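You operate a simulated robot arm through the tools that you are given. There is no shell and no other tool.

The job below is to be done with a simulated robot arm. You get a single attempt, and the scene is never put back.

## Task
Air-test the grey coupler and sort it into the green or red tray.
Fine: GOOD on the display: green tray; LEAK: red. Stand it in the tester's cup, shut the clamp, press the green button; vent with the blue one before opening the clamp. Set down upright: what you pick out.

The check looks at the end state, three seconds after you hand in, the way a careful person would. Anything else that was tipped, shoved, dropped, spilled or broken makes it a failure.

## Robot
A 7-joint arm with a two-finger parallel gripper, fixed in place. Base frame: the origin is on the floor under the middle of its stand, x ahead of it, y to its left, z up; the work surface is at about z = 0.8. Units: m, rad, N and s.
With the tool pointing down near the work surface it reaches from about 0.3 to 0.72 m from the base axis. Its first joint turns from -2.897 to 2.897 rad. Payload 3.43 kg.
Tool frame: the origin (TCP) lies between the finger pads and is the grasp point; the fingertips stand 0.03 m ahead of it; z points along the fingers, y is the line along which they close. Largest opening 0.094 m; finger width 0.028, thickness 0.01; the body of the gripper, 0.05 by 0.096 m, starts 0.055 m behind the TCP.
Orientation is told as [roll, pitch, yaw] about the base's x, y, z axes, in that order, counted from this pose: with the fingers straight down and closing along the base's y, the tool's x points along the base's -x, its y along +y and its z along -z.

## Interface
- The arm moves only by the tool drive_tool. Its arguments are lists of equal length, an entry for each row: "xyz": the shift along the tool's x, y, z in m, a list of three; "dr": the turn, a rotation vector about the tool's x, y, z in rad, a list of three; "jaw": the closure in counts, from 0 (fully open) to 255 (shut). In form: {"xyz": [[dx, dy, dz], ...], "dr": [[ax, ay, az], ...], "jaw": [jaw, ...]}. A call has 1 to 20 rows; each row is the pose to reach, as a shift and turn from the pose commanded when the call began, along the tool's axes at that moment. A row lasts 0.2 s, in which the tool goes at most 0.05 m and 0.15 rad; a call with a longer step from one row to the next is refused whole, and so is a gripper value outside its range. A pose out of reach is approached as far as the arm can. The call stops where the force on the tool passes 60 N (or 10 N more than at its start, if that is more) or the arm is blocked; 0.2 s more then pass. The fingers move at their own pace (about 0.108 m/s each) and stop on an object; they squeeze with about 23 N. The grip force told is the motor's: it shows also when the fingers shut on nothing. Time passes only in rows, and 0.2 s behind the last, so rows that repeat a pose let the fingers close. The reply holds the time, the measured pose of the TCP, the force on the tool along the base axes, the opening and the grip force, in the units named above and with some noise, with the torque about the TCP (base axes, N m) and any sound that the robot's microphone picked up.
- Cameras (640 x 400 px; columns grow to the right, rows downward): "scene" is fixed at [0.0511, 0.4991, 1.5553]; the picture's right is [-0.54, -0.84, 0.00], its down [-0.58, 0.37, -0.72] and it looks along [0.61, -0.39, -0.69] (base axes); focal length 366 px, centre (320, 200). "wrist" rides on the gripper at [0.076, 0.014, -0.102] in the tool frame; the picture's right is [-0.18, 0.98, 0.00], its down [-0.75, -0.14, -0.64] and it looks along [-0.63, -0.12, 0.77] (tool axes); focal length 243 px, centre (320, 200). There is no depth. A picture from a camera that has moved, and an enlarged one, comes with that camera's place and axes in the base frame and with its lens.
- snapshot(camera): a new picture of that camera. The clock stands still meanwhile.
- slide_trunk(by): moves the trunk up (or, below 0, down) by that many m; the arm rides with it, the base frame stays. It gives what a move gives, with no picture.
- inspect(camera, box): a new picture of the part [left, top, right, bottom] of that camera's present view, enlarged. The clock stands still meanwhile.
- hand_in(): hands the job in; it is judged then, once.

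Nothing tells you positions but the pictures and the camera data. Unless the task says otherwise, let go and move clear before handing in.

The tools are called after ">>>" as a command line: name --argument value ..., lists and objects as JSON in quotes. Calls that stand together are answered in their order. drive_tool: Moves the arm, as the interface text tells. Its arguments: {"type":"object","properties":{"xyz":{"type":"array"},"dr":{"type":"array"},"jaw":{"type":"array"}},"required":["xyz","dr","jaw"]} The other tools are called the same way: slide_trunk (by) moves the trunk up or down; snapshot (camera) takes a picture; inspect (camera, box) takes an enlarged picture of a part of a camera's view; hand_in () hands the job in.

At the start:

```text
t: 0.0
ee_pos: [0.4708, 0.2587, 1.1841]
tool_rot: [-0.001, -0.001, 0.0]
wrist_force: [-0.1, 0.4, 0.0]
torque: [-0.01, 0.01, 0.01]
gripper_width: 0.0939
grasp_force: 0.0
trunk travel left (down, up): [-0.175, 0.415]
```

scene: 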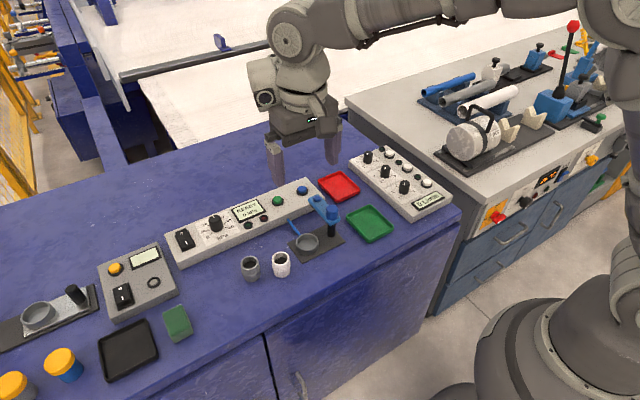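
wrist: 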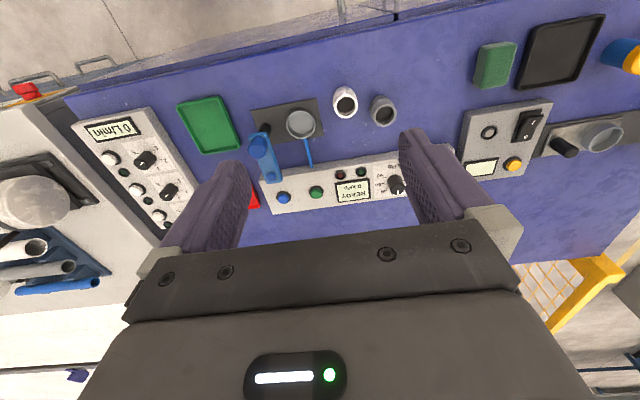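

I see a blue bench with a tester panel (display "READY"), a cup with a blue clamp, a grey and a white coupler, and green and red trays. I'll take enlarged looks first to locate everything.

>>> inspect --camera "scene" --box '[220, 160, 400, 290]'

>>> inspect --camera "wrist" --box '[160, 70, 420, 220]'

>>> inspect --camera "scene" --box '[150, 170, 330, 290]'

```text
3.08 times, centred on (310, 225) of scene
camera zoom: at [0.0511, 0.4991, 1.5553], right [-0.54, -0.84, 0.0], down [-0.58, 0.37, -0.72], along [0.61, -0.39, -0.69], focal length 1128 px, centre (351, 123)
```

zoom: 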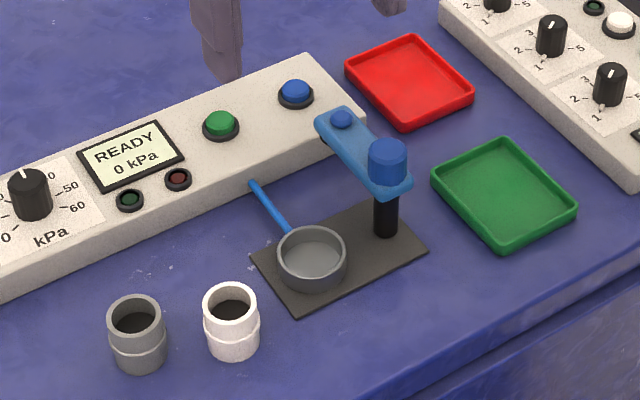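

```text
2.46 times, centred on (290, 145) of wrist
camera zoom: at [0.3949, 0.2727, 1.2868], right [0.18, 0.98, 0.0], down [0.75, -0.14, 0.64], along [0.63, -0.12, -0.77], focal length 597 px, centre (394, 335)
```

zoom: 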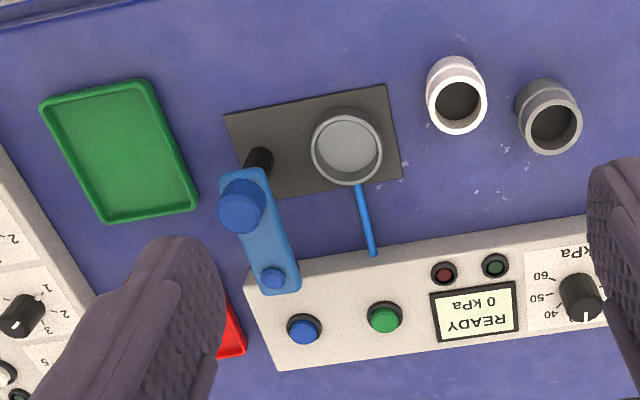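

```text
3.33 times, centred on (240, 230) of scene
camera zoom: at [0.0511, 0.4991, 1.5553], right [-0.54, -0.84, 0.0], down [-0.58, 0.37, -0.72], along [0.61, -0.39, -0.69], focal length 1222 px, centre (587, 100)
```

zoom: 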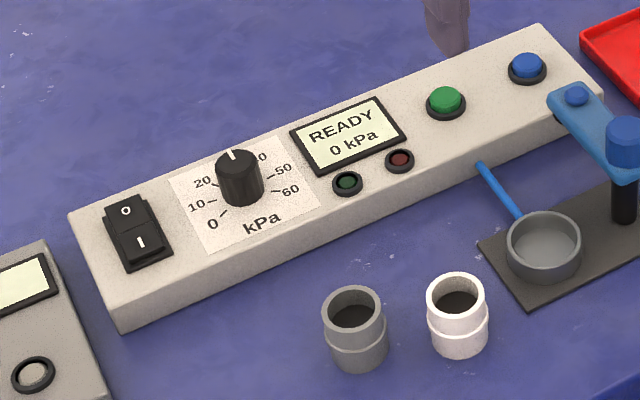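

The grey coupler looks to stand at about (0.577, 0.355), the white one at (0.549, 0.291), the cup at (0.573, 0.202) and the clamp post at (0.566, 0.136), with the clamp arm pointing to +x. Next I turn the gripper so that it closes along x and go above the grey coupler for a closer look.

>>> drive_tool --xyz '[[-0.009, 0.008, 0.015], [-0.018, 0.016, 0.03], [-0.027, 0.024, 0.045], [-0.035, 0.032, 0.06], [-0.044, 0.04, 0.075], [-0.053, 0.048, 0.09], [-0.062, 0.056, 0.105], [-0.071, 0.064, 0.12], [-0.08, 0.072, 0.135], [-0.088, 0.08, 0.15], [-0.097, 0.088, 0.165], [-0.106, 0.096, 0.18], [-0.106, 0.096, 0.18]]' --dr '[[0, 0, 0.131], [0, 0, 0.262], [0, 0, 0.393], [0, 0, 0.524], [0, 0, 0.655], [0, 0, 0.785], [0, 0, 0.916], [0, 0, 1.047], [0, 0, 1.178], [0, 0, 1.309], [0, 0, 1.44], [0, 0, 1.5708], [0, 0, 1.5708]]' --jaw '[0, 0, 0, 0, 0, 0, 0, 0, 0, 0, 0, 0, 0]'

```text
t: 2.8
ee_pos: [0.5749, 0.3568, 1.0049]
tool_rot: [0.0, 0.0, -1.572]
wrist_force: [-0.1, 0.1, -0.2]
torque: [-0.01, 0.04, 0.01]
gripper_width: 0.0941
grasp_force: 0.0
trunk travel left (down, up): [-0.175, 0.415]
```

The gripper is now above the grey coupler with its fingers closing along x. I'll look from both cameras to refine positions.

>>> snapshot --camera "wrist"

>>> snapshot --camera "scene"

```text
taken
camera wrist: at [0.5906, 0.432, 1.107], right [0.98, -0.19, 0.0], down [-0.14, -0.75, 0.64], along [-0.12, -0.63, -0.77], focal length 243 px, centre (320, 200)
```

wrist: 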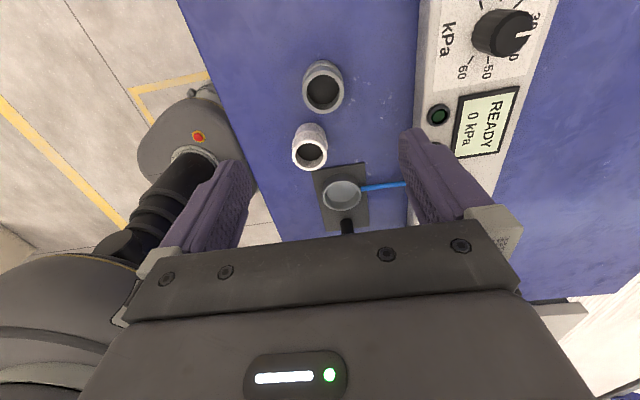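

```text
taken
```

scene: 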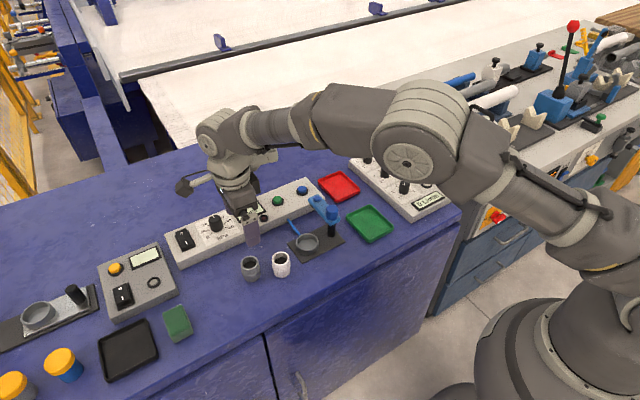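

>>> inspect --camera "wrist" --box '[250, 40, 410, 240]'

>>> inspect --camera "scene" --box '[220, 180, 380, 290]'

```text
2.00 times, centred on (330, 140) of wrist
camera zoom: at [0.5906, 0.432, 1.107], right [0.98, -0.19, 0.0], down [-0.14, -0.75, 0.64], along [-0.12, -0.63, -0.77], focal length 485 px, centre (300, 320)
```

zoom: 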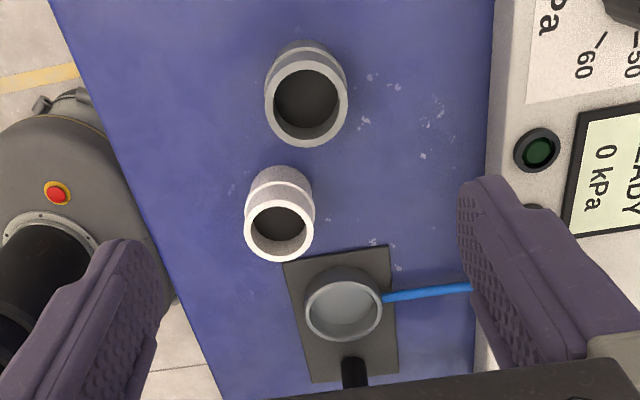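

```text
3.64 times, centred on (300, 235) of scene
camera zoom: at [0.0511, 0.4991, 1.5553], right [-0.54, -0.84, 0.0], down [-0.58, 0.37, -0.72], along [0.61, -0.39, -0.69], focal length 1333 px, centre (393, 73)
```

zoom: 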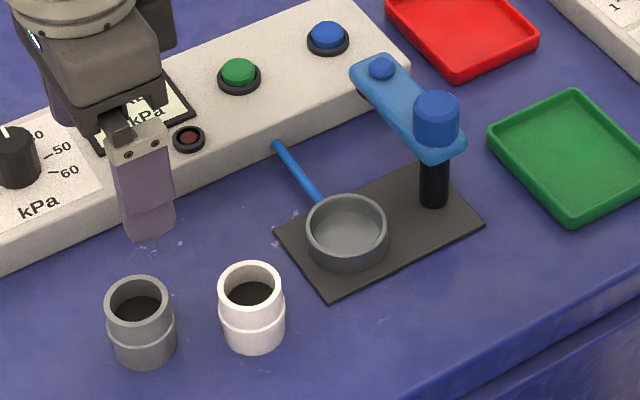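

The grey coupler's rim sits about 4 mm off the gripper axis in both x and y. I correct for that, descend partway and look again before going between white and grey.

>>> drive_tool --xyz '[[0.001, 0.001, 0.02], [0.003, 0.003, 0.045], [0.004, 0.004, 0.07], [0.004, 0.004, 0.075], [0.004, 0.004, 0.075]]' --dr '[[0, 0, 0], [0, 0, 0], [0, 0, 0], [0, 0, 0], [0, 0, 0]]' --jaw '[0, 0, 0, 0, 0]'

>>> snapshot --camera "wrist"

>>> inspect --camera "scene" --box '[210, 180, 370, 290]'

```text
t: 4.0
ee_pos: [0.5808, 0.36, 0.9277]
tool_rot: [-0.001, 0.001, -1.572]
wrist_force: [0.5, 0.6, -0.1]
torque: [-0.01, 0.02, 0.0]
gripper_width: 0.0939
grasp_force: 0.0
trunk travel left (down, up): [-0.175, 0.415]
```

```text
taken
camera wrist: at [0.5946, 0.4349, 1.0317], right [0.98, -0.18, 0.0], down [-0.14, -0.75, 0.64], along [-0.12, -0.63, -0.77], focal length 243 px, centre (320, 200)
```

wrist: 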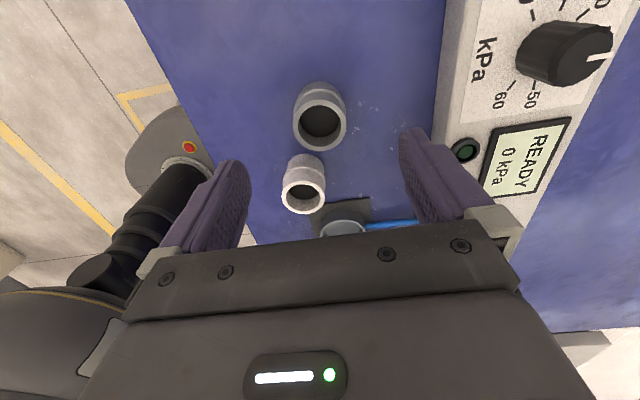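

```text
3.64 times, centred on (290, 235) of scene
camera zoom: at [0.0511, 0.4991, 1.5553], right [-0.54, -0.84, 0.0], down [-0.58, 0.37, -0.72], along [0.61, -0.39, -0.69], focal length 1333 px, centre (429, 73)
```

zoom: 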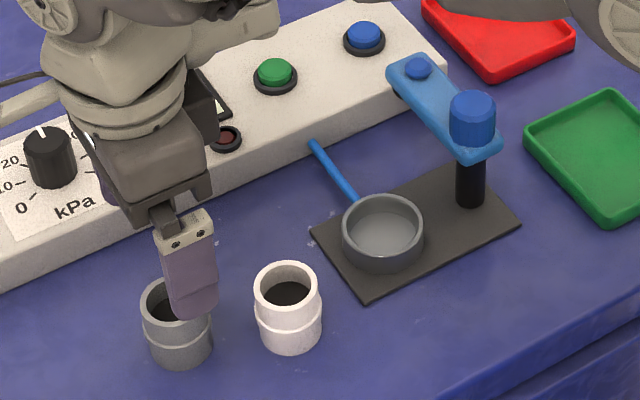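

Alignment looks good in x and within a few mm in y. I take one enlarged wrist view to pin down the rim height.

>>> inspect --camera "wrist" --box '[260, 60, 388, 140]'

>>> inspect --camera "wrist" --box '[240, 130, 400, 230]'

```text
5.00 times, centred on (324, 100) of wrist
camera zoom: at [0.5946, 0.4349, 1.0317], right [0.98, -0.18, 0.0], down [-0.14, -0.75, 0.64], along [-0.12, -0.63, -0.77], focal length 1213 px, centre (300, 700)
```

zoom: 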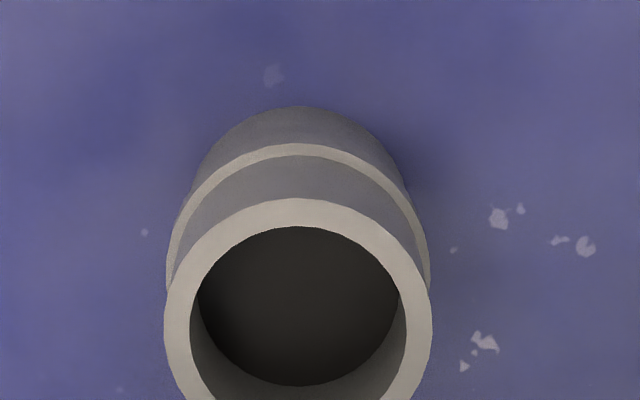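

```text
4.00 times, centred on (320, 180) of wrist
camera zoom: at [0.5946, 0.4349, 1.0317], right [0.98, -0.18, 0.0], down [-0.14, -0.75, 0.64], along [-0.12, -0.63, -0.77], focal length 970 px, centre (320, 280)
```

zoom: 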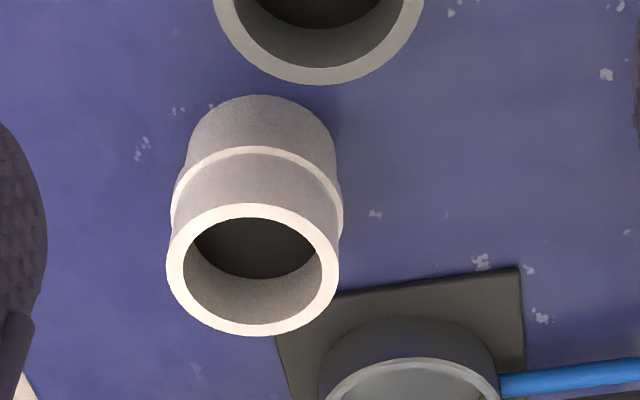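

The coupler is centred under the gripper at about (0.580, 0.359), top at z ≈ 0.850, with a collar at z ≈ 0.83. I'll descend until the fingertips are just above the collar (TCP ≈ 0.864) and check before closing.

>>> drive_tool --xyz '[[0, 0, 0.02], [0, 0, 0.04], [0, 0, 0.055], [0, 0, 0.0655], [0, 0, 0.0655]]' --dr '[[0, 0, 0], [0, 0, 0], [0, 0, 0], [0, 0, 0], [0, 0, 0]]' --jaw '[0, 0, 0, 0, 0]'

>>> inspect --camera "scene" --box '[210, 180, 370, 290]'

>>> snapshot --camera "wrist"

```text
t: 5.2
ee_pos: [0.5817, 0.3612, 0.8638]
tool_rot: [-0.002, 0.0, -1.571]
wrist_force: [0.7, -0.4, 0.2]
torque: [0.02, -0.01, 0.0]
gripper_width: 0.0939
grasp_force: 0.1
trunk travel left (down, up): [-0.175, 0.415]
```

```text
3.64 times, centred on (290, 235) of scene
camera zoom: at [0.0511, 0.4991, 1.5553], right [-0.54, -0.84, 0.0], down [-0.58, 0.37, -0.72], along [0.61, -0.39, -0.69], focal length 1333 px, centre (429, 73)
```

zoom: 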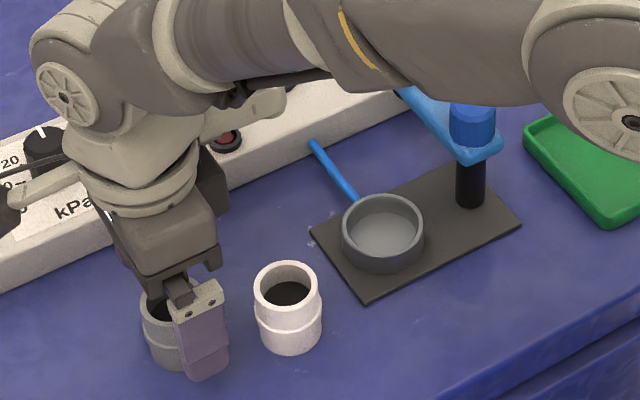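

```text
taken
camera wrist: at [0.5962, 0.4352, 0.9658], right [0.98, -0.18, 0.0], down [-0.14, -0.75, 0.64], along [-0.12, -0.63, -0.77], focal length 243 px, centre (320, 200)
```

wrist: 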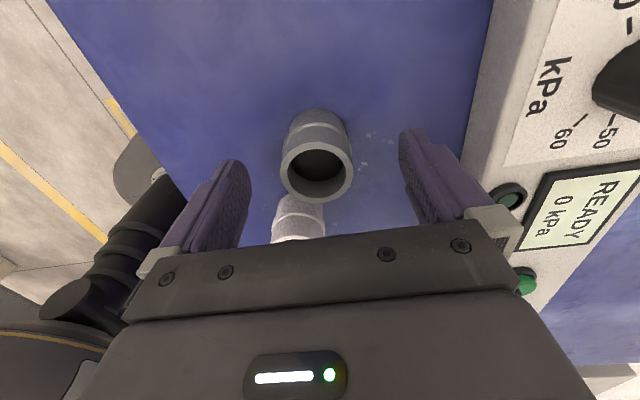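

The fingers straddle the grey coupler, clear of the white one. Closing now.

>>> drive_tool --xyz '[[0, 0, 0], [0, 0, 0], [0, 0, 0], [0, 0, 0], [0, 0, 0]]' --dr '[[0, 0, 0], [0, 0, 0], [0, 0, 0], [0, 0, 0], [0, 0, 0]]' --jaw '[80, 140, 200, 255, 255]'

>>> snapshot --camera "wrist"

```text
t: 6.4
ee_pos: [0.582, 0.3611, 0.862]
tool_rot: [0.0, 0.0, -1.572]
wrist_force: [1.0, 0.3, 0.3]
torque: [0.0, -0.01, 0.01]
gripper_width: 0.0403
grasp_force: 23.4
trunk travel left (down, up): [-0.175, 0.415]
```

```text
taken
camera wrist: at [0.5962, 0.4352, 0.966], right [0.98, -0.18, 0.0], down [-0.14, -0.75, 0.64], along [-0.12, -0.63, -0.77], focal length 243 px, centre (320, 200)
```

wrist: 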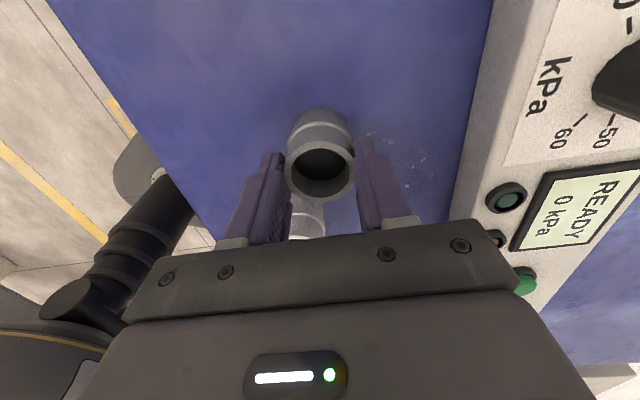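

The coupler is held (width 0.040, 23 N). I lift it straight up well clear and confirm the grip.

>>> drive_tool --xyz '[[0, 0, -0.01], [0, 0, -0.03], [0, 0, -0.06], [0, 0, -0.09], [0, 0, -0.12], [0, 0, -0.135], [0, 0, -0.135]]' --dr '[[0, 0, 0], [0, 0, 0], [0, 0, 0], [0, 0, 0], [0, 0, 0], [0, 0, 0], [0, 0, 0]]' --jaw '[255, 255, 255, 255, 255, 255, 255]'

>>> snapshot --camera "wrist"

>>> inspect --camera "scene" --box '[190, 150, 380, 290]'

```text
t: 8.0
ee_pos: [0.5818, 0.3585, 0.9987]
tool_rot: [0.0, 0.0, -1.572]
wrist_force: [-0.1, 0.2, -0.3]
torque: [-0.01, 0.0, -0.02]
gripper_width: 0.0404
grasp_force: 23.2
trunk travel left (down, up): [-0.175, 0.415]
```

```text
taken
camera wrist: at [0.5959, 0.4341, 1.1018], right [0.98, -0.18, 0.0], down [-0.14, -0.75, 0.64], along [-0.12, -0.63, -0.77], focal length 243 px, centre (320, 200)
```

wrist: 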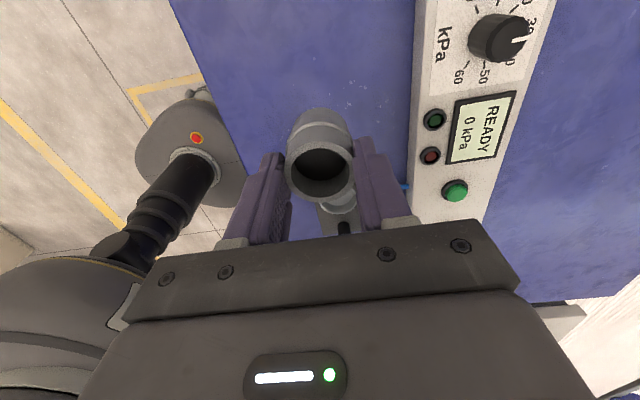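

```text
2.86 times, centred on (285, 220) of scene
camera zoom: at [0.0511, 0.4991, 1.5553], right [-0.54, -0.84, 0.0], down [-0.58, 0.37, -0.72], along [0.61, -0.39, -0.69], focal length 1047 px, centre (420, 143)
```

zoom: 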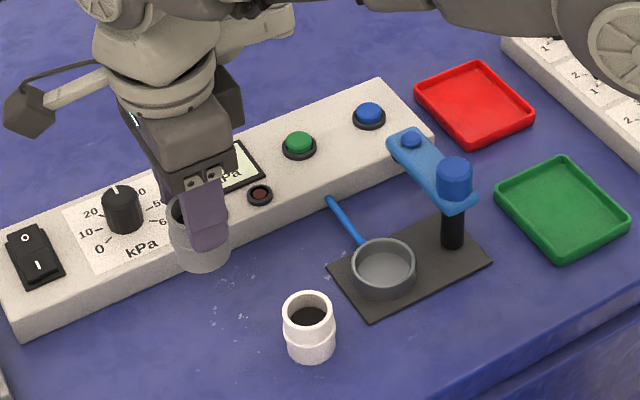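

The coupler is securely held. I carry it at this height to above the cup, estimated at (0.580, 0.206), and look again to refine.

>>> drive_tool --xyz '[[-0.015, 0, 0], [-0.045, 0, 0], [-0.08, -0.001, 0], [-0.115, -0.002, 0], [-0.142, -0.002, 0], [-0.152, -0.002, 0], [-0.152, -0.002, 0]]' --dr '[[0, 0, 0], [0, 0, 0], [0, 0, 0], [0, 0, 0], [0, 0, 0], [0, 0, 0], [0, 0, 0]]' --jaw '[255, 255, 255, 255, 255, 255, 255]'

>>> snapshot --camera "wrist"

>>> inspect --camera "scene" --box '[210, 140, 400, 280]'

```text
t: 9.6
ee_pos: [0.5785, 0.2065, 0.9982]
tool_rot: [-0.001, -0.001, -1.571]
wrist_force: [0.6, -0.2, -0.8]
torque: [-0.02, 0.0, -0.02]
gripper_width: 0.0407
grasp_force: 23.2
trunk travel left (down, up): [-0.175, 0.415]
```

```text
taken
camera wrist: at [0.593, 0.2812, 1.1013], right [0.98, -0.18, 0.0], down [-0.14, -0.75, 0.64], along [-0.12, -0.63, -0.77], focal length 243 px, centre (320, 200)
```

wrist: 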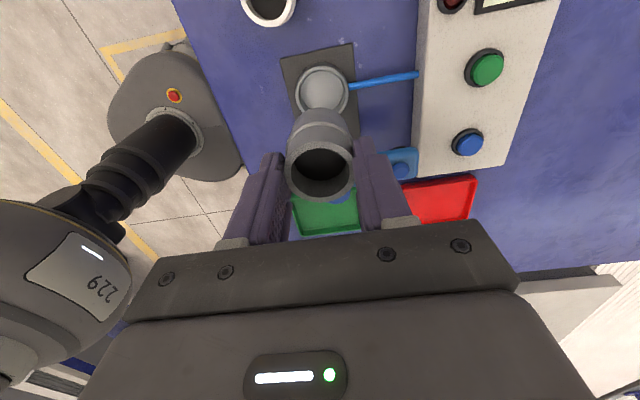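

```text
2.86 times, centred on (305, 210) of scene
camera zoom: at [0.0511, 0.4991, 1.5553], right [-0.54, -0.84, 0.0], down [-0.58, 0.37, -0.72], along [0.61, -0.39, -0.69], focal length 1047 px, centre (363, 171)
```

zoom: 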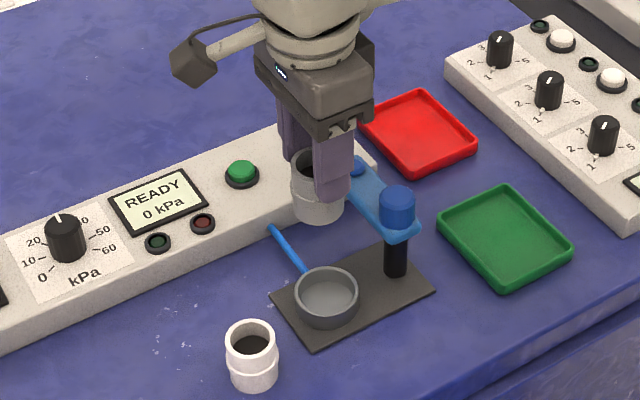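

>>> inspect --camera "wrist" --box '[256, 40, 384, 120]'

>>> inspect --camera "wrist" --box '[256, 100, 416, 240]'

```text
5.00 times, centred on (320, 80) of wrist
camera zoom: at [0.593, 0.2812, 1.1013], right [0.98, -0.18, 0.0], down [-0.14, -0.75, 0.64], along [-0.12, -0.63, -0.77], focal length 1213 px, centre (320, 800)
```

zoom: 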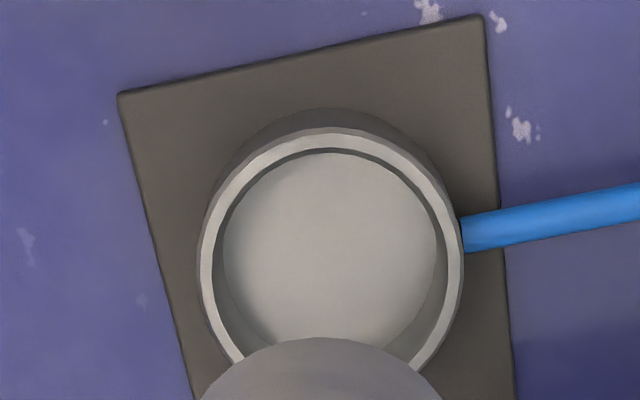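

```text
2.86 times, centred on (336, 170) of wrist
camera zoom: at [0.593, 0.2812, 1.1013], right [0.98, -0.18, 0.0], down [-0.14, -0.75, 0.64], along [-0.12, -0.63, -0.77], focal length 693 px, centre (274, 286)
```

zoom: 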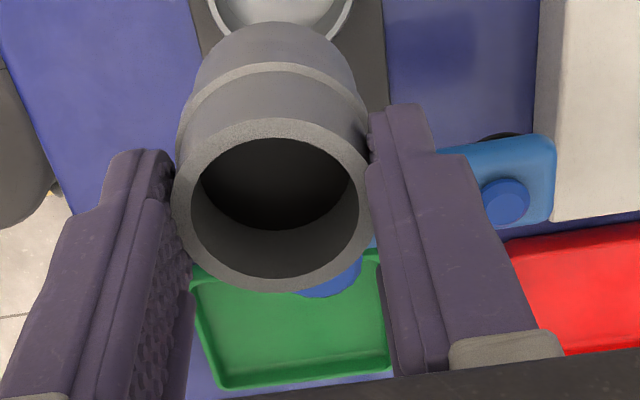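

The cup centre is about 1.5 mm in +x and 5 mm in −y from the held coupler's axis. I correct that and lower until the coupler's bottom is just above the cup rim.

>>> drive_tool --xyz '[[-0.003, 0.001, 0.0], [-0.0048, 0.0015, 0.01], [-0.0048, 0.0015, 0.035], [-0.0048, 0.0015, 0.06], [-0.0048, 0.0015, 0.085], [-0.0048, 0.0015, 0.1], [-0.0048, 0.0015, 0.1]]' --dr '[[0, 0, 0], [0, 0, 0], [0, 0, 0], [0, 0, 0], [0, 0, 0], [0, 0, 0], [0, 0, 0]]' --jaw '[255, 255, 255, 255, 255, 255, 255]'

>>> inspect --camera "wrist" --box '[240, 60, 400, 160]'

>>> inspect --camera "scene" --box '[250, 170, 378, 270]'

```text
t: 11.2
ee_pos: [0.5818, 0.2032, 0.898]
tool_rot: [0.0, -0.002, -1.569]
wrist_force: [1.0, -0.3, -0.9]
torque: [0.02, 0.0, 0.01]
gripper_width: 0.0407
grasp_force: 23.0
trunk travel left (down, up): [-0.175, 0.415]
```

```text
4.00 times, centred on (320, 110) of wrist
camera zoom: at [0.595, 0.2788, 1.0007], right [0.98, -0.18, 0.0], down [-0.14, -0.75, 0.64], along [-0.12, -0.63, -0.77], focal length 970 px, centre (320, 560)
```

zoom: 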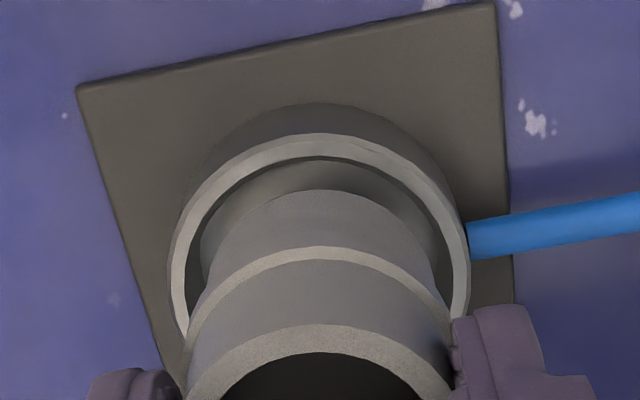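

```text
4.00 times, centred on (314, 220) of scene
camera zoom: at [0.0511, 0.4991, 1.5553], right [-0.54, -0.84, 0.0], down [-0.58, 0.37, -0.72], along [0.61, -0.39, -0.69], focal length 1466 px, centre (344, 120)
```

zoom: 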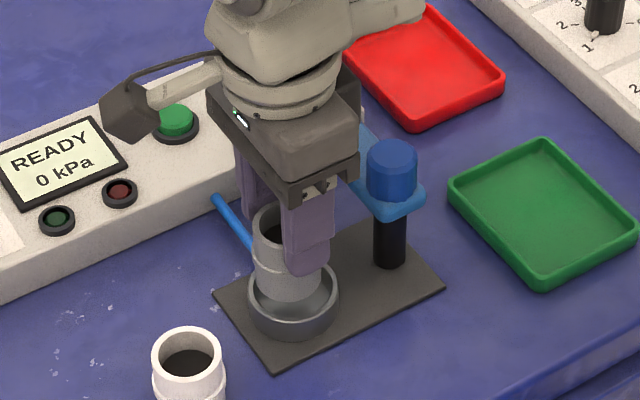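

The coupler's bottom is just above the cup, still 2.6 mm too far in +y. I correct and lower it into the cup in small steps, watching the force.

>>> drive_tool --xyz '[[-0.0026, -0.0007, 0.0], [-0.0026, -0.0007, 0.0], [-0.0026, -0.0007, 0.008], [-0.0026, -0.0007, 0.016], [-0.0026, -0.0007, 0.022], [-0.0026, -0.0007, 0.022]]' --dr '[[0, 0, 0], [0, 0, 0], [0, 0, 0], [0, 0, 0], [0, 0, 0], [0, 0, 0]]' --jaw '[255, 255, 255, 255, 255, 255]'

>>> inspect --camera "wrist" --box '[240, 60, 400, 160]'

>>> inspect --camera "scene" --box '[250, 170, 378, 270]'

```text
t: 12.6
ee_pos: [0.5809, 0.1995, 0.8769]
tool_rot: [0.001, 0.0, -1.571]
wrist_force: [0.9, 0.0, -0.4]
torque: [-0.02, 0.02, 0.0]
gripper_width: 0.0404
grasp_force: 23.0
trunk travel left (down, up): [-0.175, 0.415]
```

```text
4.00 times, centred on (320, 110) of wrist
camera zoom: at [0.5952, 0.275, 0.9796], right [0.98, -0.18, 0.0], down [-0.14, -0.75, 0.64], along [-0.12, -0.63, -0.77], focal length 970 px, centre (320, 560)
```

zoom: 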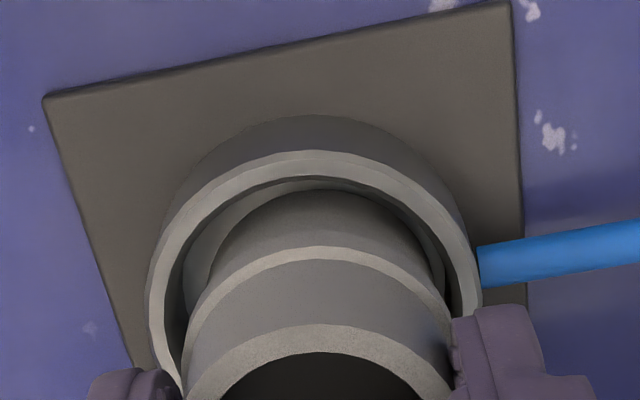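

```text
4.00 times, centred on (314, 220) of scene
camera zoom: at [0.0511, 0.4991, 1.5553], right [-0.54, -0.84, 0.0], down [-0.58, 0.37, -0.72], along [0.61, -0.39, -0.69], focal length 1466 px, centre (344, 120)
```

zoom: 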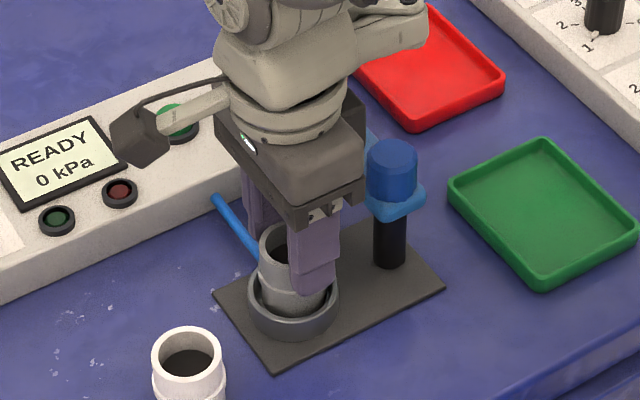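

The coupler is entering the cup cleanly and centred within about 1 mm. I lower in small increments to find the floor.

>>> drive_tool --xyz '[[0.0008, -0.0006, 0.002], [0.0008, -0.0006, 0.004], [0.0008, -0.0006, 0.005], [0.0008, -0.0006, 0.005]]' --dr '[[0, 0, 0], [0, 0, 0], [0, 0, 0], [0, 0, 0]]' --jaw '[255, 255, 255, 255]'

```text
t: 13.6
ee_pos: [0.579, 0.1998, 0.8714]
tool_rot: [-0.001, 0.002, -1.571]
wrist_force: [0.7, 0.2, -0.5]
torque: [-0.01, 0.0, 0.0]
gripper_width: 0.0404
grasp_force: 23.0
trunk travel left (down, up): [-0.175, 0.415]
```

No contact yet; I lower by another 2 mm step.

>>> drive_tool --xyz '[[0, 0, 0.001], [0, 0, 0.002], [0, 0, 0.002]]' --dr '[[0, 0, 0], [0, 0, 0], [0, 0, 0]]' --jaw '[255, 255, 255]'

```text
t: 14.4
ee_pos: [0.5807, 0.1993, 0.8715]
tool_rot: [0.001, 0.0, -1.571]
wrist_force: [0.0, -0.5, 13.8]
torque: [0.02, -0.03, -0.02]
gripper_width: 0.0403
grasp_force: 23.0
trunk travel left (down, up): [-0.175, 0.415]
```

Contact at about 14 N with the coupler seated (TCP z ≈ 0.871, fingertips above the cup rim). I open the gripper and look.

>>> drive_tool --xyz '[[0, 0, 0.0005], [0, 0, 0.0], [0, 0, 0.0], [0, 0, 0.0]]' --dr '[[0, 0, 0], [0, 0, 0], [0, 0, 0], [0, 0, 0]]' --jaw '[130, 100, 60, 30]'

>>> snapshot --camera "wrist"

>>> inspect --camera "scene" --box '[250, 170, 378, 270]'

```text
t: 15.4
ee_pos: [0.5785, 0.1992, 0.8707]
tool_rot: [0.0, 0.0, -1.571]
wrist_force: [1.0, -0.6, 0.2]
torque: [0.0, 0.0, -0.01]
gripper_width: 0.083
grasp_force: 0.1
trunk travel left (down, up): [-0.175, 0.415]
```

```text
taken
camera wrist: at [0.5935, 0.2755, 0.9725], right [0.98, -0.18, 0.0], down [-0.14, -0.75, 0.64], along [-0.12, -0.63, -0.77], focal length 243 px, centre (320, 200)
```

wrist: 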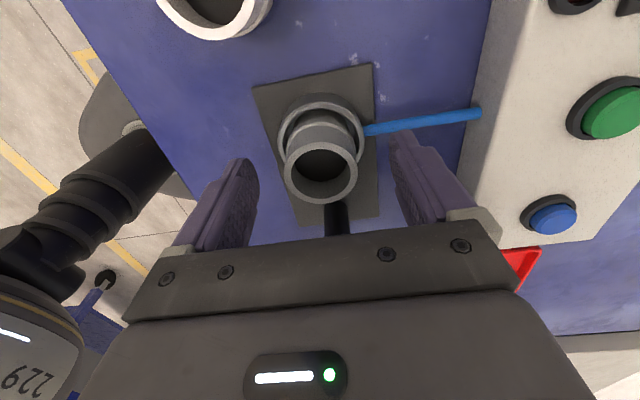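

```text
4.00 times, centred on (314, 220) of scene
camera zoom: at [0.0511, 0.4991, 1.5553], right [-0.54, -0.84, 0.0], down [-0.58, 0.37, -0.72], along [0.61, -0.39, -0.69], focal length 1466 px, centre (344, 120)
```

zoom: 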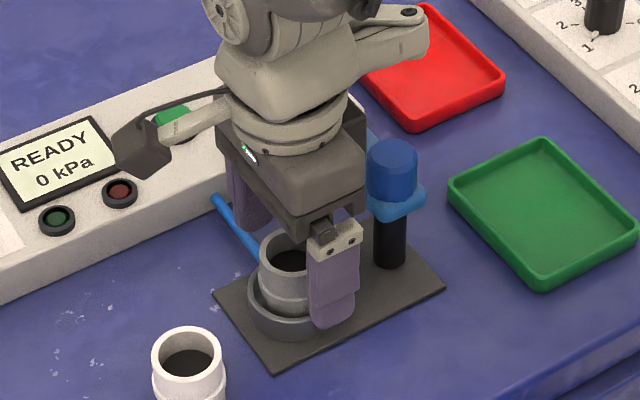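

The coupler stands upright in the cup, released. I rise straight up well clear and study the clamp.

>>> drive_tool --xyz '[[0, 0, -0.01], [0, 0, -0.03], [0, 0, -0.07], [0, 0, -0.11], [0, 0, -0.15], [0.03, 0, -0.17], [0.06, 0, -0.18], [0.06, 0, -0.18]]' --dr '[[0, 0, 0], [0, 0, 0], [0, 0, 0], [0, 0, 0], [0, 0, 0], [0, 0, 0], [0, 0, 0], [0, 0, 0]]' --jaw '[0, 0, 0, 0, 0, 0, 0, 0]'

>>> snapshot --camera "wrist"

>>> inspect --camera "scene" --box '[260, 170, 388, 270]'

```text
t: 17.2
ee_pos: [0.5773, 0.2619, 1.0507]
tool_rot: [0.0, 0.0, -1.571]
wrist_force: [-0.5, 0.2, -0.2]
torque: [-0.01, 0.01, -0.01]
gripper_width: 0.0942
grasp_force: 0.1
trunk travel left (down, up): [-0.175, 0.415]
```

```text
taken
camera wrist: at [0.592, 0.3362, 1.1533], right [0.98, -0.18, 0.0], down [-0.14, -0.75, 0.64], along [-0.12, -0.63, -0.77], focal length 243 px, centre (320, 200)
```

wrist: 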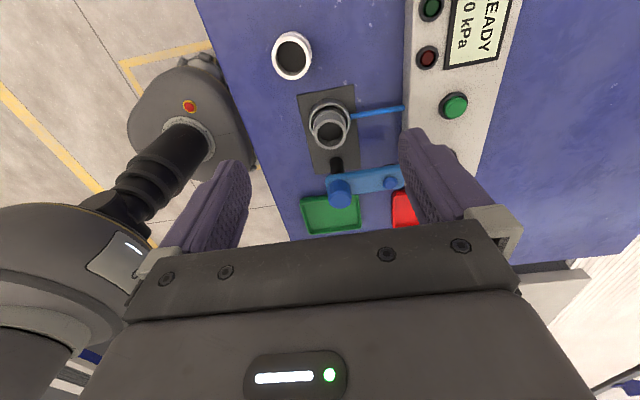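

```text
4.00 times, centred on (324, 220) of scene
camera zoom: at [0.0511, 0.4991, 1.5553], right [-0.54, -0.84, 0.0], down [-0.58, 0.37, -0.72], along [0.61, -0.39, -0.69], focal length 1466 px, centre (304, 120)
```

zoom: 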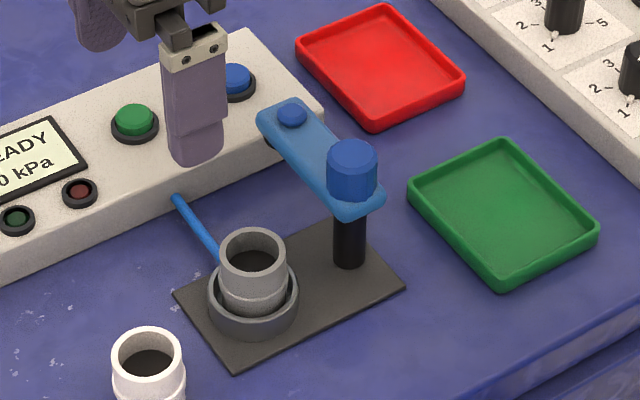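

>>> inspect --camera "wrist" --box '[270, 80, 430, 240]'

>>> inspect --camera "scene" --box '[300, 185, 364, 240]'

```text
2.50 times, centred on (350, 160) of wrist
camera zoom: at [0.592, 0.3362, 1.1533], right [0.98, -0.18, 0.0], down [-0.14, -0.75, 0.64], along [-0.12, -0.63, -0.77], focal length 606 px, centre (245, 300)
```

zoom: 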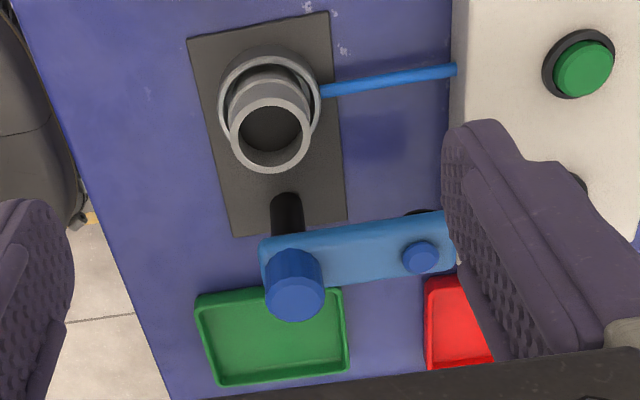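

```text
7.27 times, centred on (332, 212) of scene
camera zoom: at [0.0511, 0.4991, 1.5553], right [-0.54, -0.84, 0.0], down [-0.58, 0.37, -0.72], along [0.61, -0.39, -0.69], focal length 2665 px, centre (233, 109)
```

zoom: 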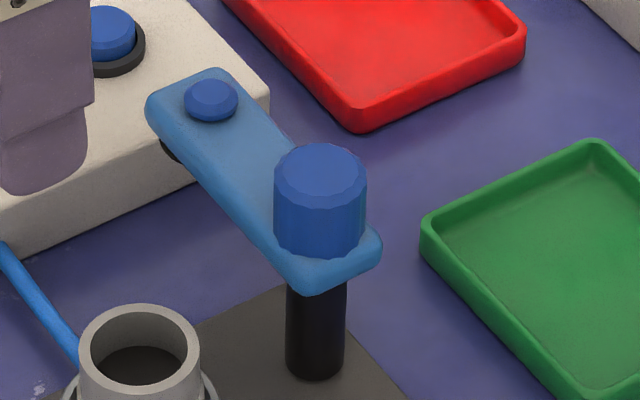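

The clamp looks like a horizontal arm that swings about the post at roughly (0.581, 0.130), now pointing to +x; the cup lies 90° counter-clockwise from it. I zoom in further on the arm's end and pad to judge heights before touching it.

>>> inspect --camera "scene" --box '[308, 190, 340, 210]'

>>> inspect --camera "wrist" --box '[320, 155, 400, 205]'

```text
16.00 times, centred on (324, 200) of scene
camera zoom: at [0.0511, 0.4991, 1.5553], right [-0.54, -0.84, 0.0], down [-0.58, 0.37, -0.72], along [0.61, -0.39, -0.69], focal length 5864 px, centre (256, 200)
```

zoom: 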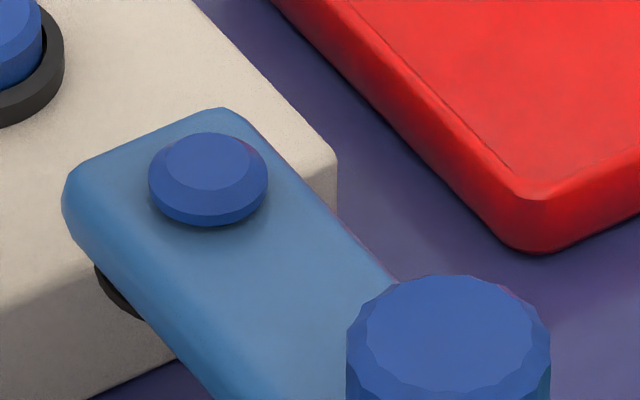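

```text
8.00 times, centred on (360, 180) of wrist
camera zoom: at [0.592, 0.3362, 1.1533], right [0.98, -0.18, 0.0], down [-0.14, -0.75, 0.64], along [-0.12, -0.63, -0.77], focal length 1941 px, centre (0, 360)
```

zoom: 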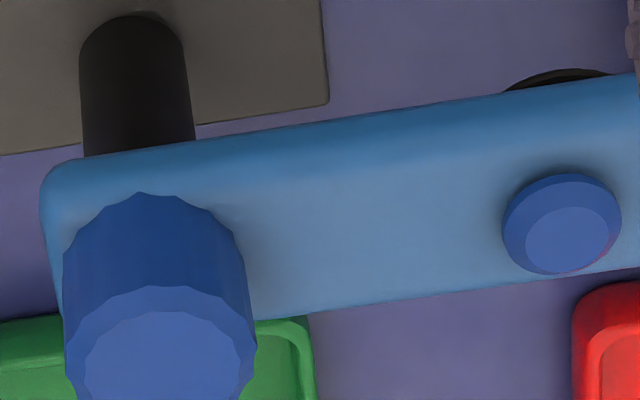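

The clamp pad's underside sits at about the coupler's top (≈0.858), so it should swing over it. I close the fingers and go to the outer (−y) side of the clamp arm, at about (0.631, 0.078), first staying high, then down to fingertip height ≈0.870.

>>> drive_tool --xyz '[[-0.03, 0.008, 0.0], [-0.065, 0.018, 0.0], [-0.1, 0.028, 0.0], [-0.135, 0.038, 0.0], [-0.165, 0.047, 0.0], [-0.182, 0.053, 0.0], [-0.182, 0.053, 0.0], [-0.182, 0.053, 0.03], [-0.182, 0.053, 0.06], [-0.182, 0.053, 0.08], [-0.182, 0.053, 0.08]]' --dr '[[0, 0, 0], [0, 0, 0], [0, 0, 0], [0, 0, 0], [0, 0, 0], [0, 0, 0], [0, 0, 0], [0, 0, 0], [0, 0, 0], [0, 0, 0], [0, 0, 0]]' --jaw '[60, 120, 180, 220, 255, 255, 255, 255, 255, 255, 255]'

>>> snapshot --camera "scene"

>>> snapshot --camera "wrist"

```text
t: 19.6
ee_pos: [0.6335, 0.0792, 0.9687]
tool_rot: [0.0, -0.001, -1.572]
wrist_force: [-0.4, 0.2, 0.4]
torque: [0.03, 0.01, -0.03]
gripper_width: 0.0
grasp_force: 23.5
trunk travel left (down, up): [-0.175, 0.415]
```

```text
taken
```

scene: 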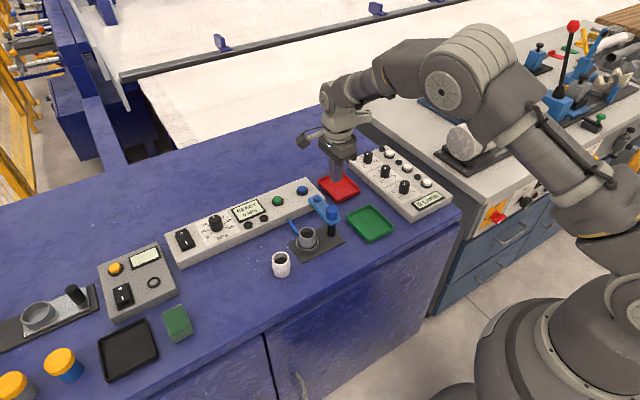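

```text
taken
camera wrist: at [0.6473, 0.1537, 1.0704], right [0.98, -0.18, 0.0], down [-0.14, -0.75, 0.64], along [-0.12, -0.63, -0.77], focal length 243 px, centre (320, 200)
```

wrist: 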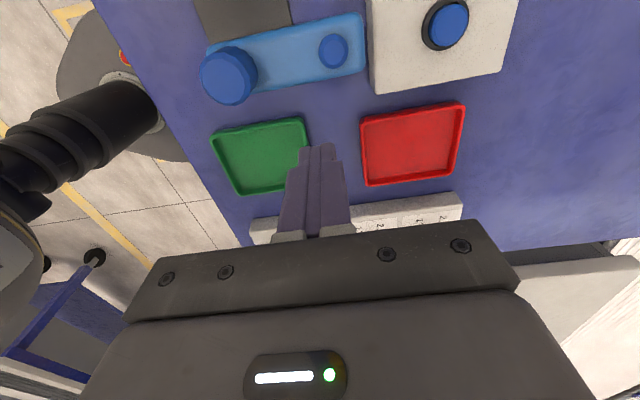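

This view shows the clamp arm nicely from above. I enlarge it to get exact positions before descending.

>>> inspect --camera "wrist" --box '[190, 0, 390, 125]'

>>> inspect --camera "scene" --box '[280, 130, 380, 250]'

```text
3.20 times, centred on (290, 62) of wrist
camera zoom: at [0.6473, 0.1537, 1.0704], right [0.98, -0.18, 0.0], down [-0.14, -0.75, 0.64], along [-0.12, -0.63, -0.77], focal length 776 px, centre (416, 640)
```

zoom: 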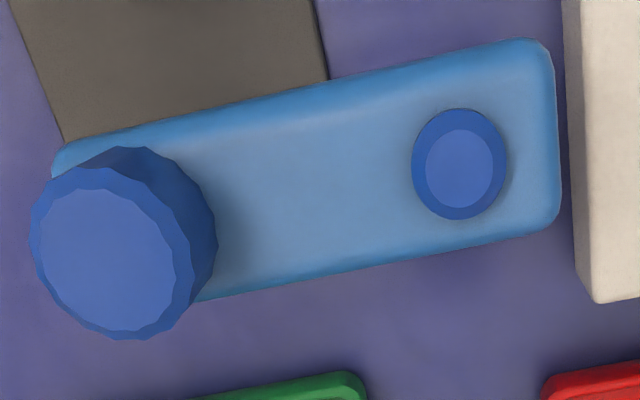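

```text
3.33 times, centred on (330, 190) of scene
camera zoom: at [0.0511, 0.4991, 1.5553], right [-0.54, -0.84, 0.0], down [-0.58, 0.37, -0.72], along [0.61, -0.39, -0.69], focal length 1222 px, centre (287, 233)
```

zoom: 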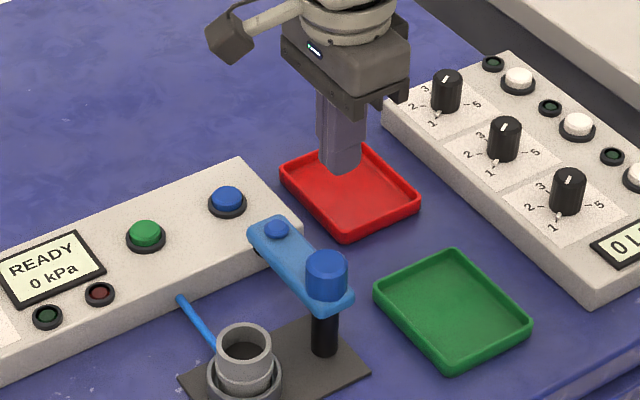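

The arm's outer edge is at y ≈ 0.109, its half-width ≈ 0.017. I lower the closed fingers beside it, tip height ≈ 0.870 (level with the arm, above the coupler top).

>>> drive_tool --xyz '[[0, 0, 0.02], [0, 0, 0.04], [0, 0, 0.058], [0, 0, 0.068], [0, 0, 0.068]]' --dr '[[0, 0, 0], [0, 0, 0], [0, 0, 0], [0, 0, 0], [0, 0, 0]]' --jaw '[255, 255, 255, 255, 255]'

>>> snapshot --camera "wrist"

>>> inspect --camera "scene" --box '[290, 150, 370, 230]'

```text
t: 20.8
ee_pos: [0.6331, 0.0782, 0.9015]
tool_rot: [0.001, -0.001, -1.571]
wrist_force: [-0.2, 0.4, 0.4]
torque: [0.01, 0.01, 0.0]
gripper_width: 0.0
grasp_force: 23.6
trunk travel left (down, up): [-0.175, 0.415]
```

```text
taken
camera wrist: at [0.6466, 0.1532, 1.0043], right [0.98, -0.18, 0.0], down [-0.14, -0.75, 0.64], along [-0.12, -0.63, -0.77], focal length 243 px, centre (320, 200)
```

wrist: 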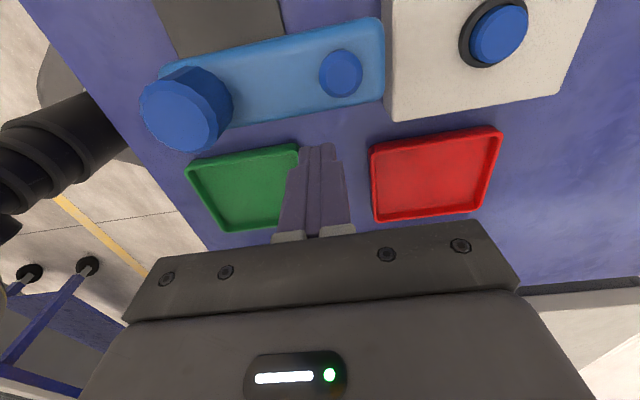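

```text
5.00 times, centred on (330, 190) of scene
camera zoom: at [0.0511, 0.4991, 1.5553], right [-0.54, -0.84, 0.0], down [-0.58, 0.37, -0.72], along [0.61, -0.39, -0.69], focal length 1832 px, centre (270, 250)
```

zoom: 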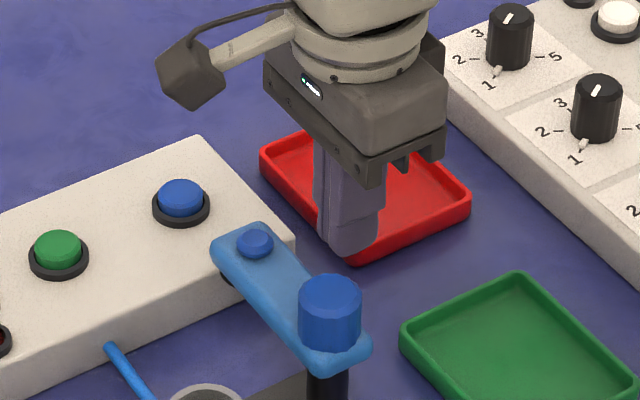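

The fingers are beside the arm at the right height. I push the arm toward +y along its arc, first up to about 45°.

>>> drive_tool --xyz '[[0.008, 0.0, 0.0], [0.014, -0.001, 0.0], [0.018, -0.001, 0.0], [0.024, 0.002, 0.0], [0.03, 0.005, 0.0], [0.037, 0.007, 0.0], [0.045, 0.008, 0.0], [0.053, 0.0085, 0.0], [0.06, 0.0075, 0.0], [0.06, 0.0075, 0.0]]' --dr '[[0, 0, 0], [0, 0, 0], [0, 0, 0], [0, 0, 0], [0, 0, 0], [0, 0, 0], [0, 0, 0], [0, 0, 0], [0, 0, 0], [0, 0, 0]]' --jaw '[255, 255, 255, 255, 255, 255, 255, 255, 255, 255]'

>>> inspect --camera "scene" --box '[270, 150, 370, 250]'

>>> snapshot --camera "wrist"

```text
t: 23.0
ee_pos: [0.6395, 0.1386, 0.9018]
tool_rot: [0.001, 0.001, -1.57]
wrist_force: [0.0, 0.1, 0.5]
torque: [-0.03, -0.01, 0.0]
gripper_width: 0.0
grasp_force: 23.2
trunk travel left (down, up): [-0.175, 0.415]
```

```text
4.00 times, centred on (320, 200) of scene
camera zoom: at [0.0511, 0.4991, 1.5553], right [-0.54, -0.84, 0.0], down [-0.58, 0.37, -0.72], along [0.61, -0.39, -0.69], focal length 1466 px, centre (320, 200)
```

zoom: 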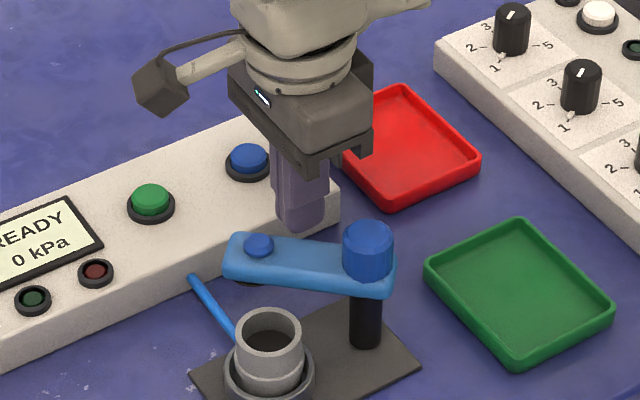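

```text
taken
camera wrist: at [0.6535, 0.2138, 1.0045], right [0.98, -0.18, 0.0], down [-0.14, -0.75, 0.64], along [-0.12, -0.63, -0.77], focal length 243 px, centre (320, 200)
```

wrist: 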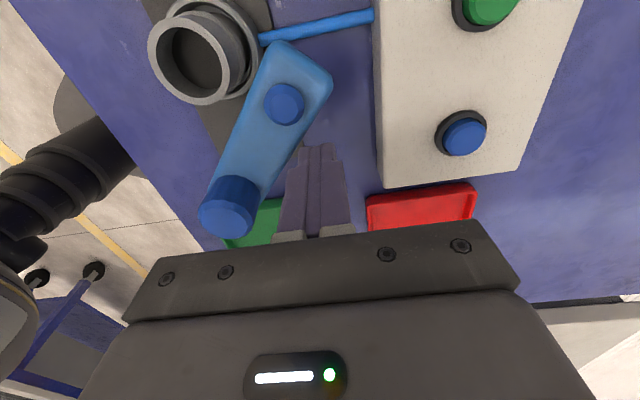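

The arm swings easily and is now at about 47°. I continue slowly to about 70° and check that the pad clears the coupler.

>>> drive_tool --xyz '[[0.004, -0.001, 0.0], [0.008, -0.002, 0.0], [0.012, -0.004, 0.0], [0.016, -0.006, 0.0], [0.02, -0.0085, 0.0], [0.023, -0.011, 0.0], [0.0255, -0.0135, 0.0], [0.0255, -0.0135, 0.0]]' --dr '[[0, 0, 0], [0, 0, 0], [0, 0, 0], [0, 0, 0], [0, 0, 0], [0, 0, 0], [0, 0, 0], [0, 0, 0]]' --jaw '[255, 255, 255, 255, 255, 255, 255, 255]'

>>> inspect --camera "scene" --box '[270, 180, 350, 260]'

>>> inspect --camera "wrist" --box '[160, 20, 400, 240]'

```text
t: 24.8
ee_pos: [0.6274, 0.1644, 0.903]
tool_rot: [-0.002, 0.0, -1.572]
wrist_force: [0.4, -0.1, 0.6]
torque: [0.01, -0.03, 0.0]
gripper_width: 0.0
grasp_force: 23.3
trunk travel left (down, up): [-0.175, 0.415]
```

```text
5.00 times, centred on (310, 220) of scene
camera zoom: at [0.0511, 0.4991, 1.5553], right [-0.54, -0.84, 0.0], down [-0.58, 0.37, -0.72], along [0.61, -0.39, -0.69], focal length 1832 px, centre (370, 100)
```

zoom: 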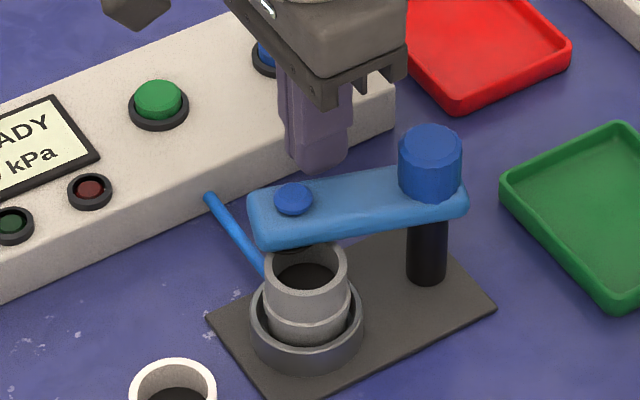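

```text
1.82 times, centred on (280, 130) of wrist
camera zoom: at [0.6407, 0.2394, 1.0049], right [0.98, -0.18, 0.0], down [-0.14, -0.75, 0.64], along [-0.12, -0.63, -0.77], focal length 441 px, centre (393, 327)
```

zoom: 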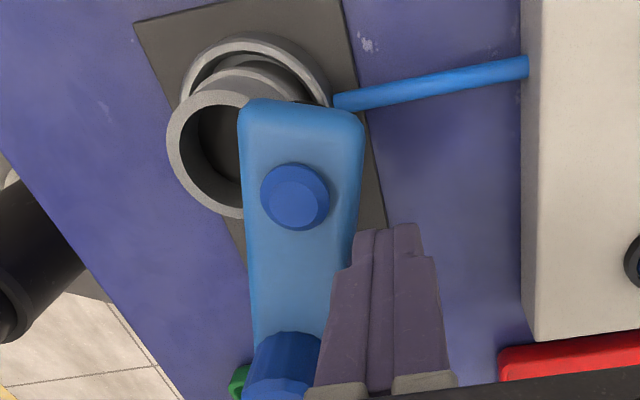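

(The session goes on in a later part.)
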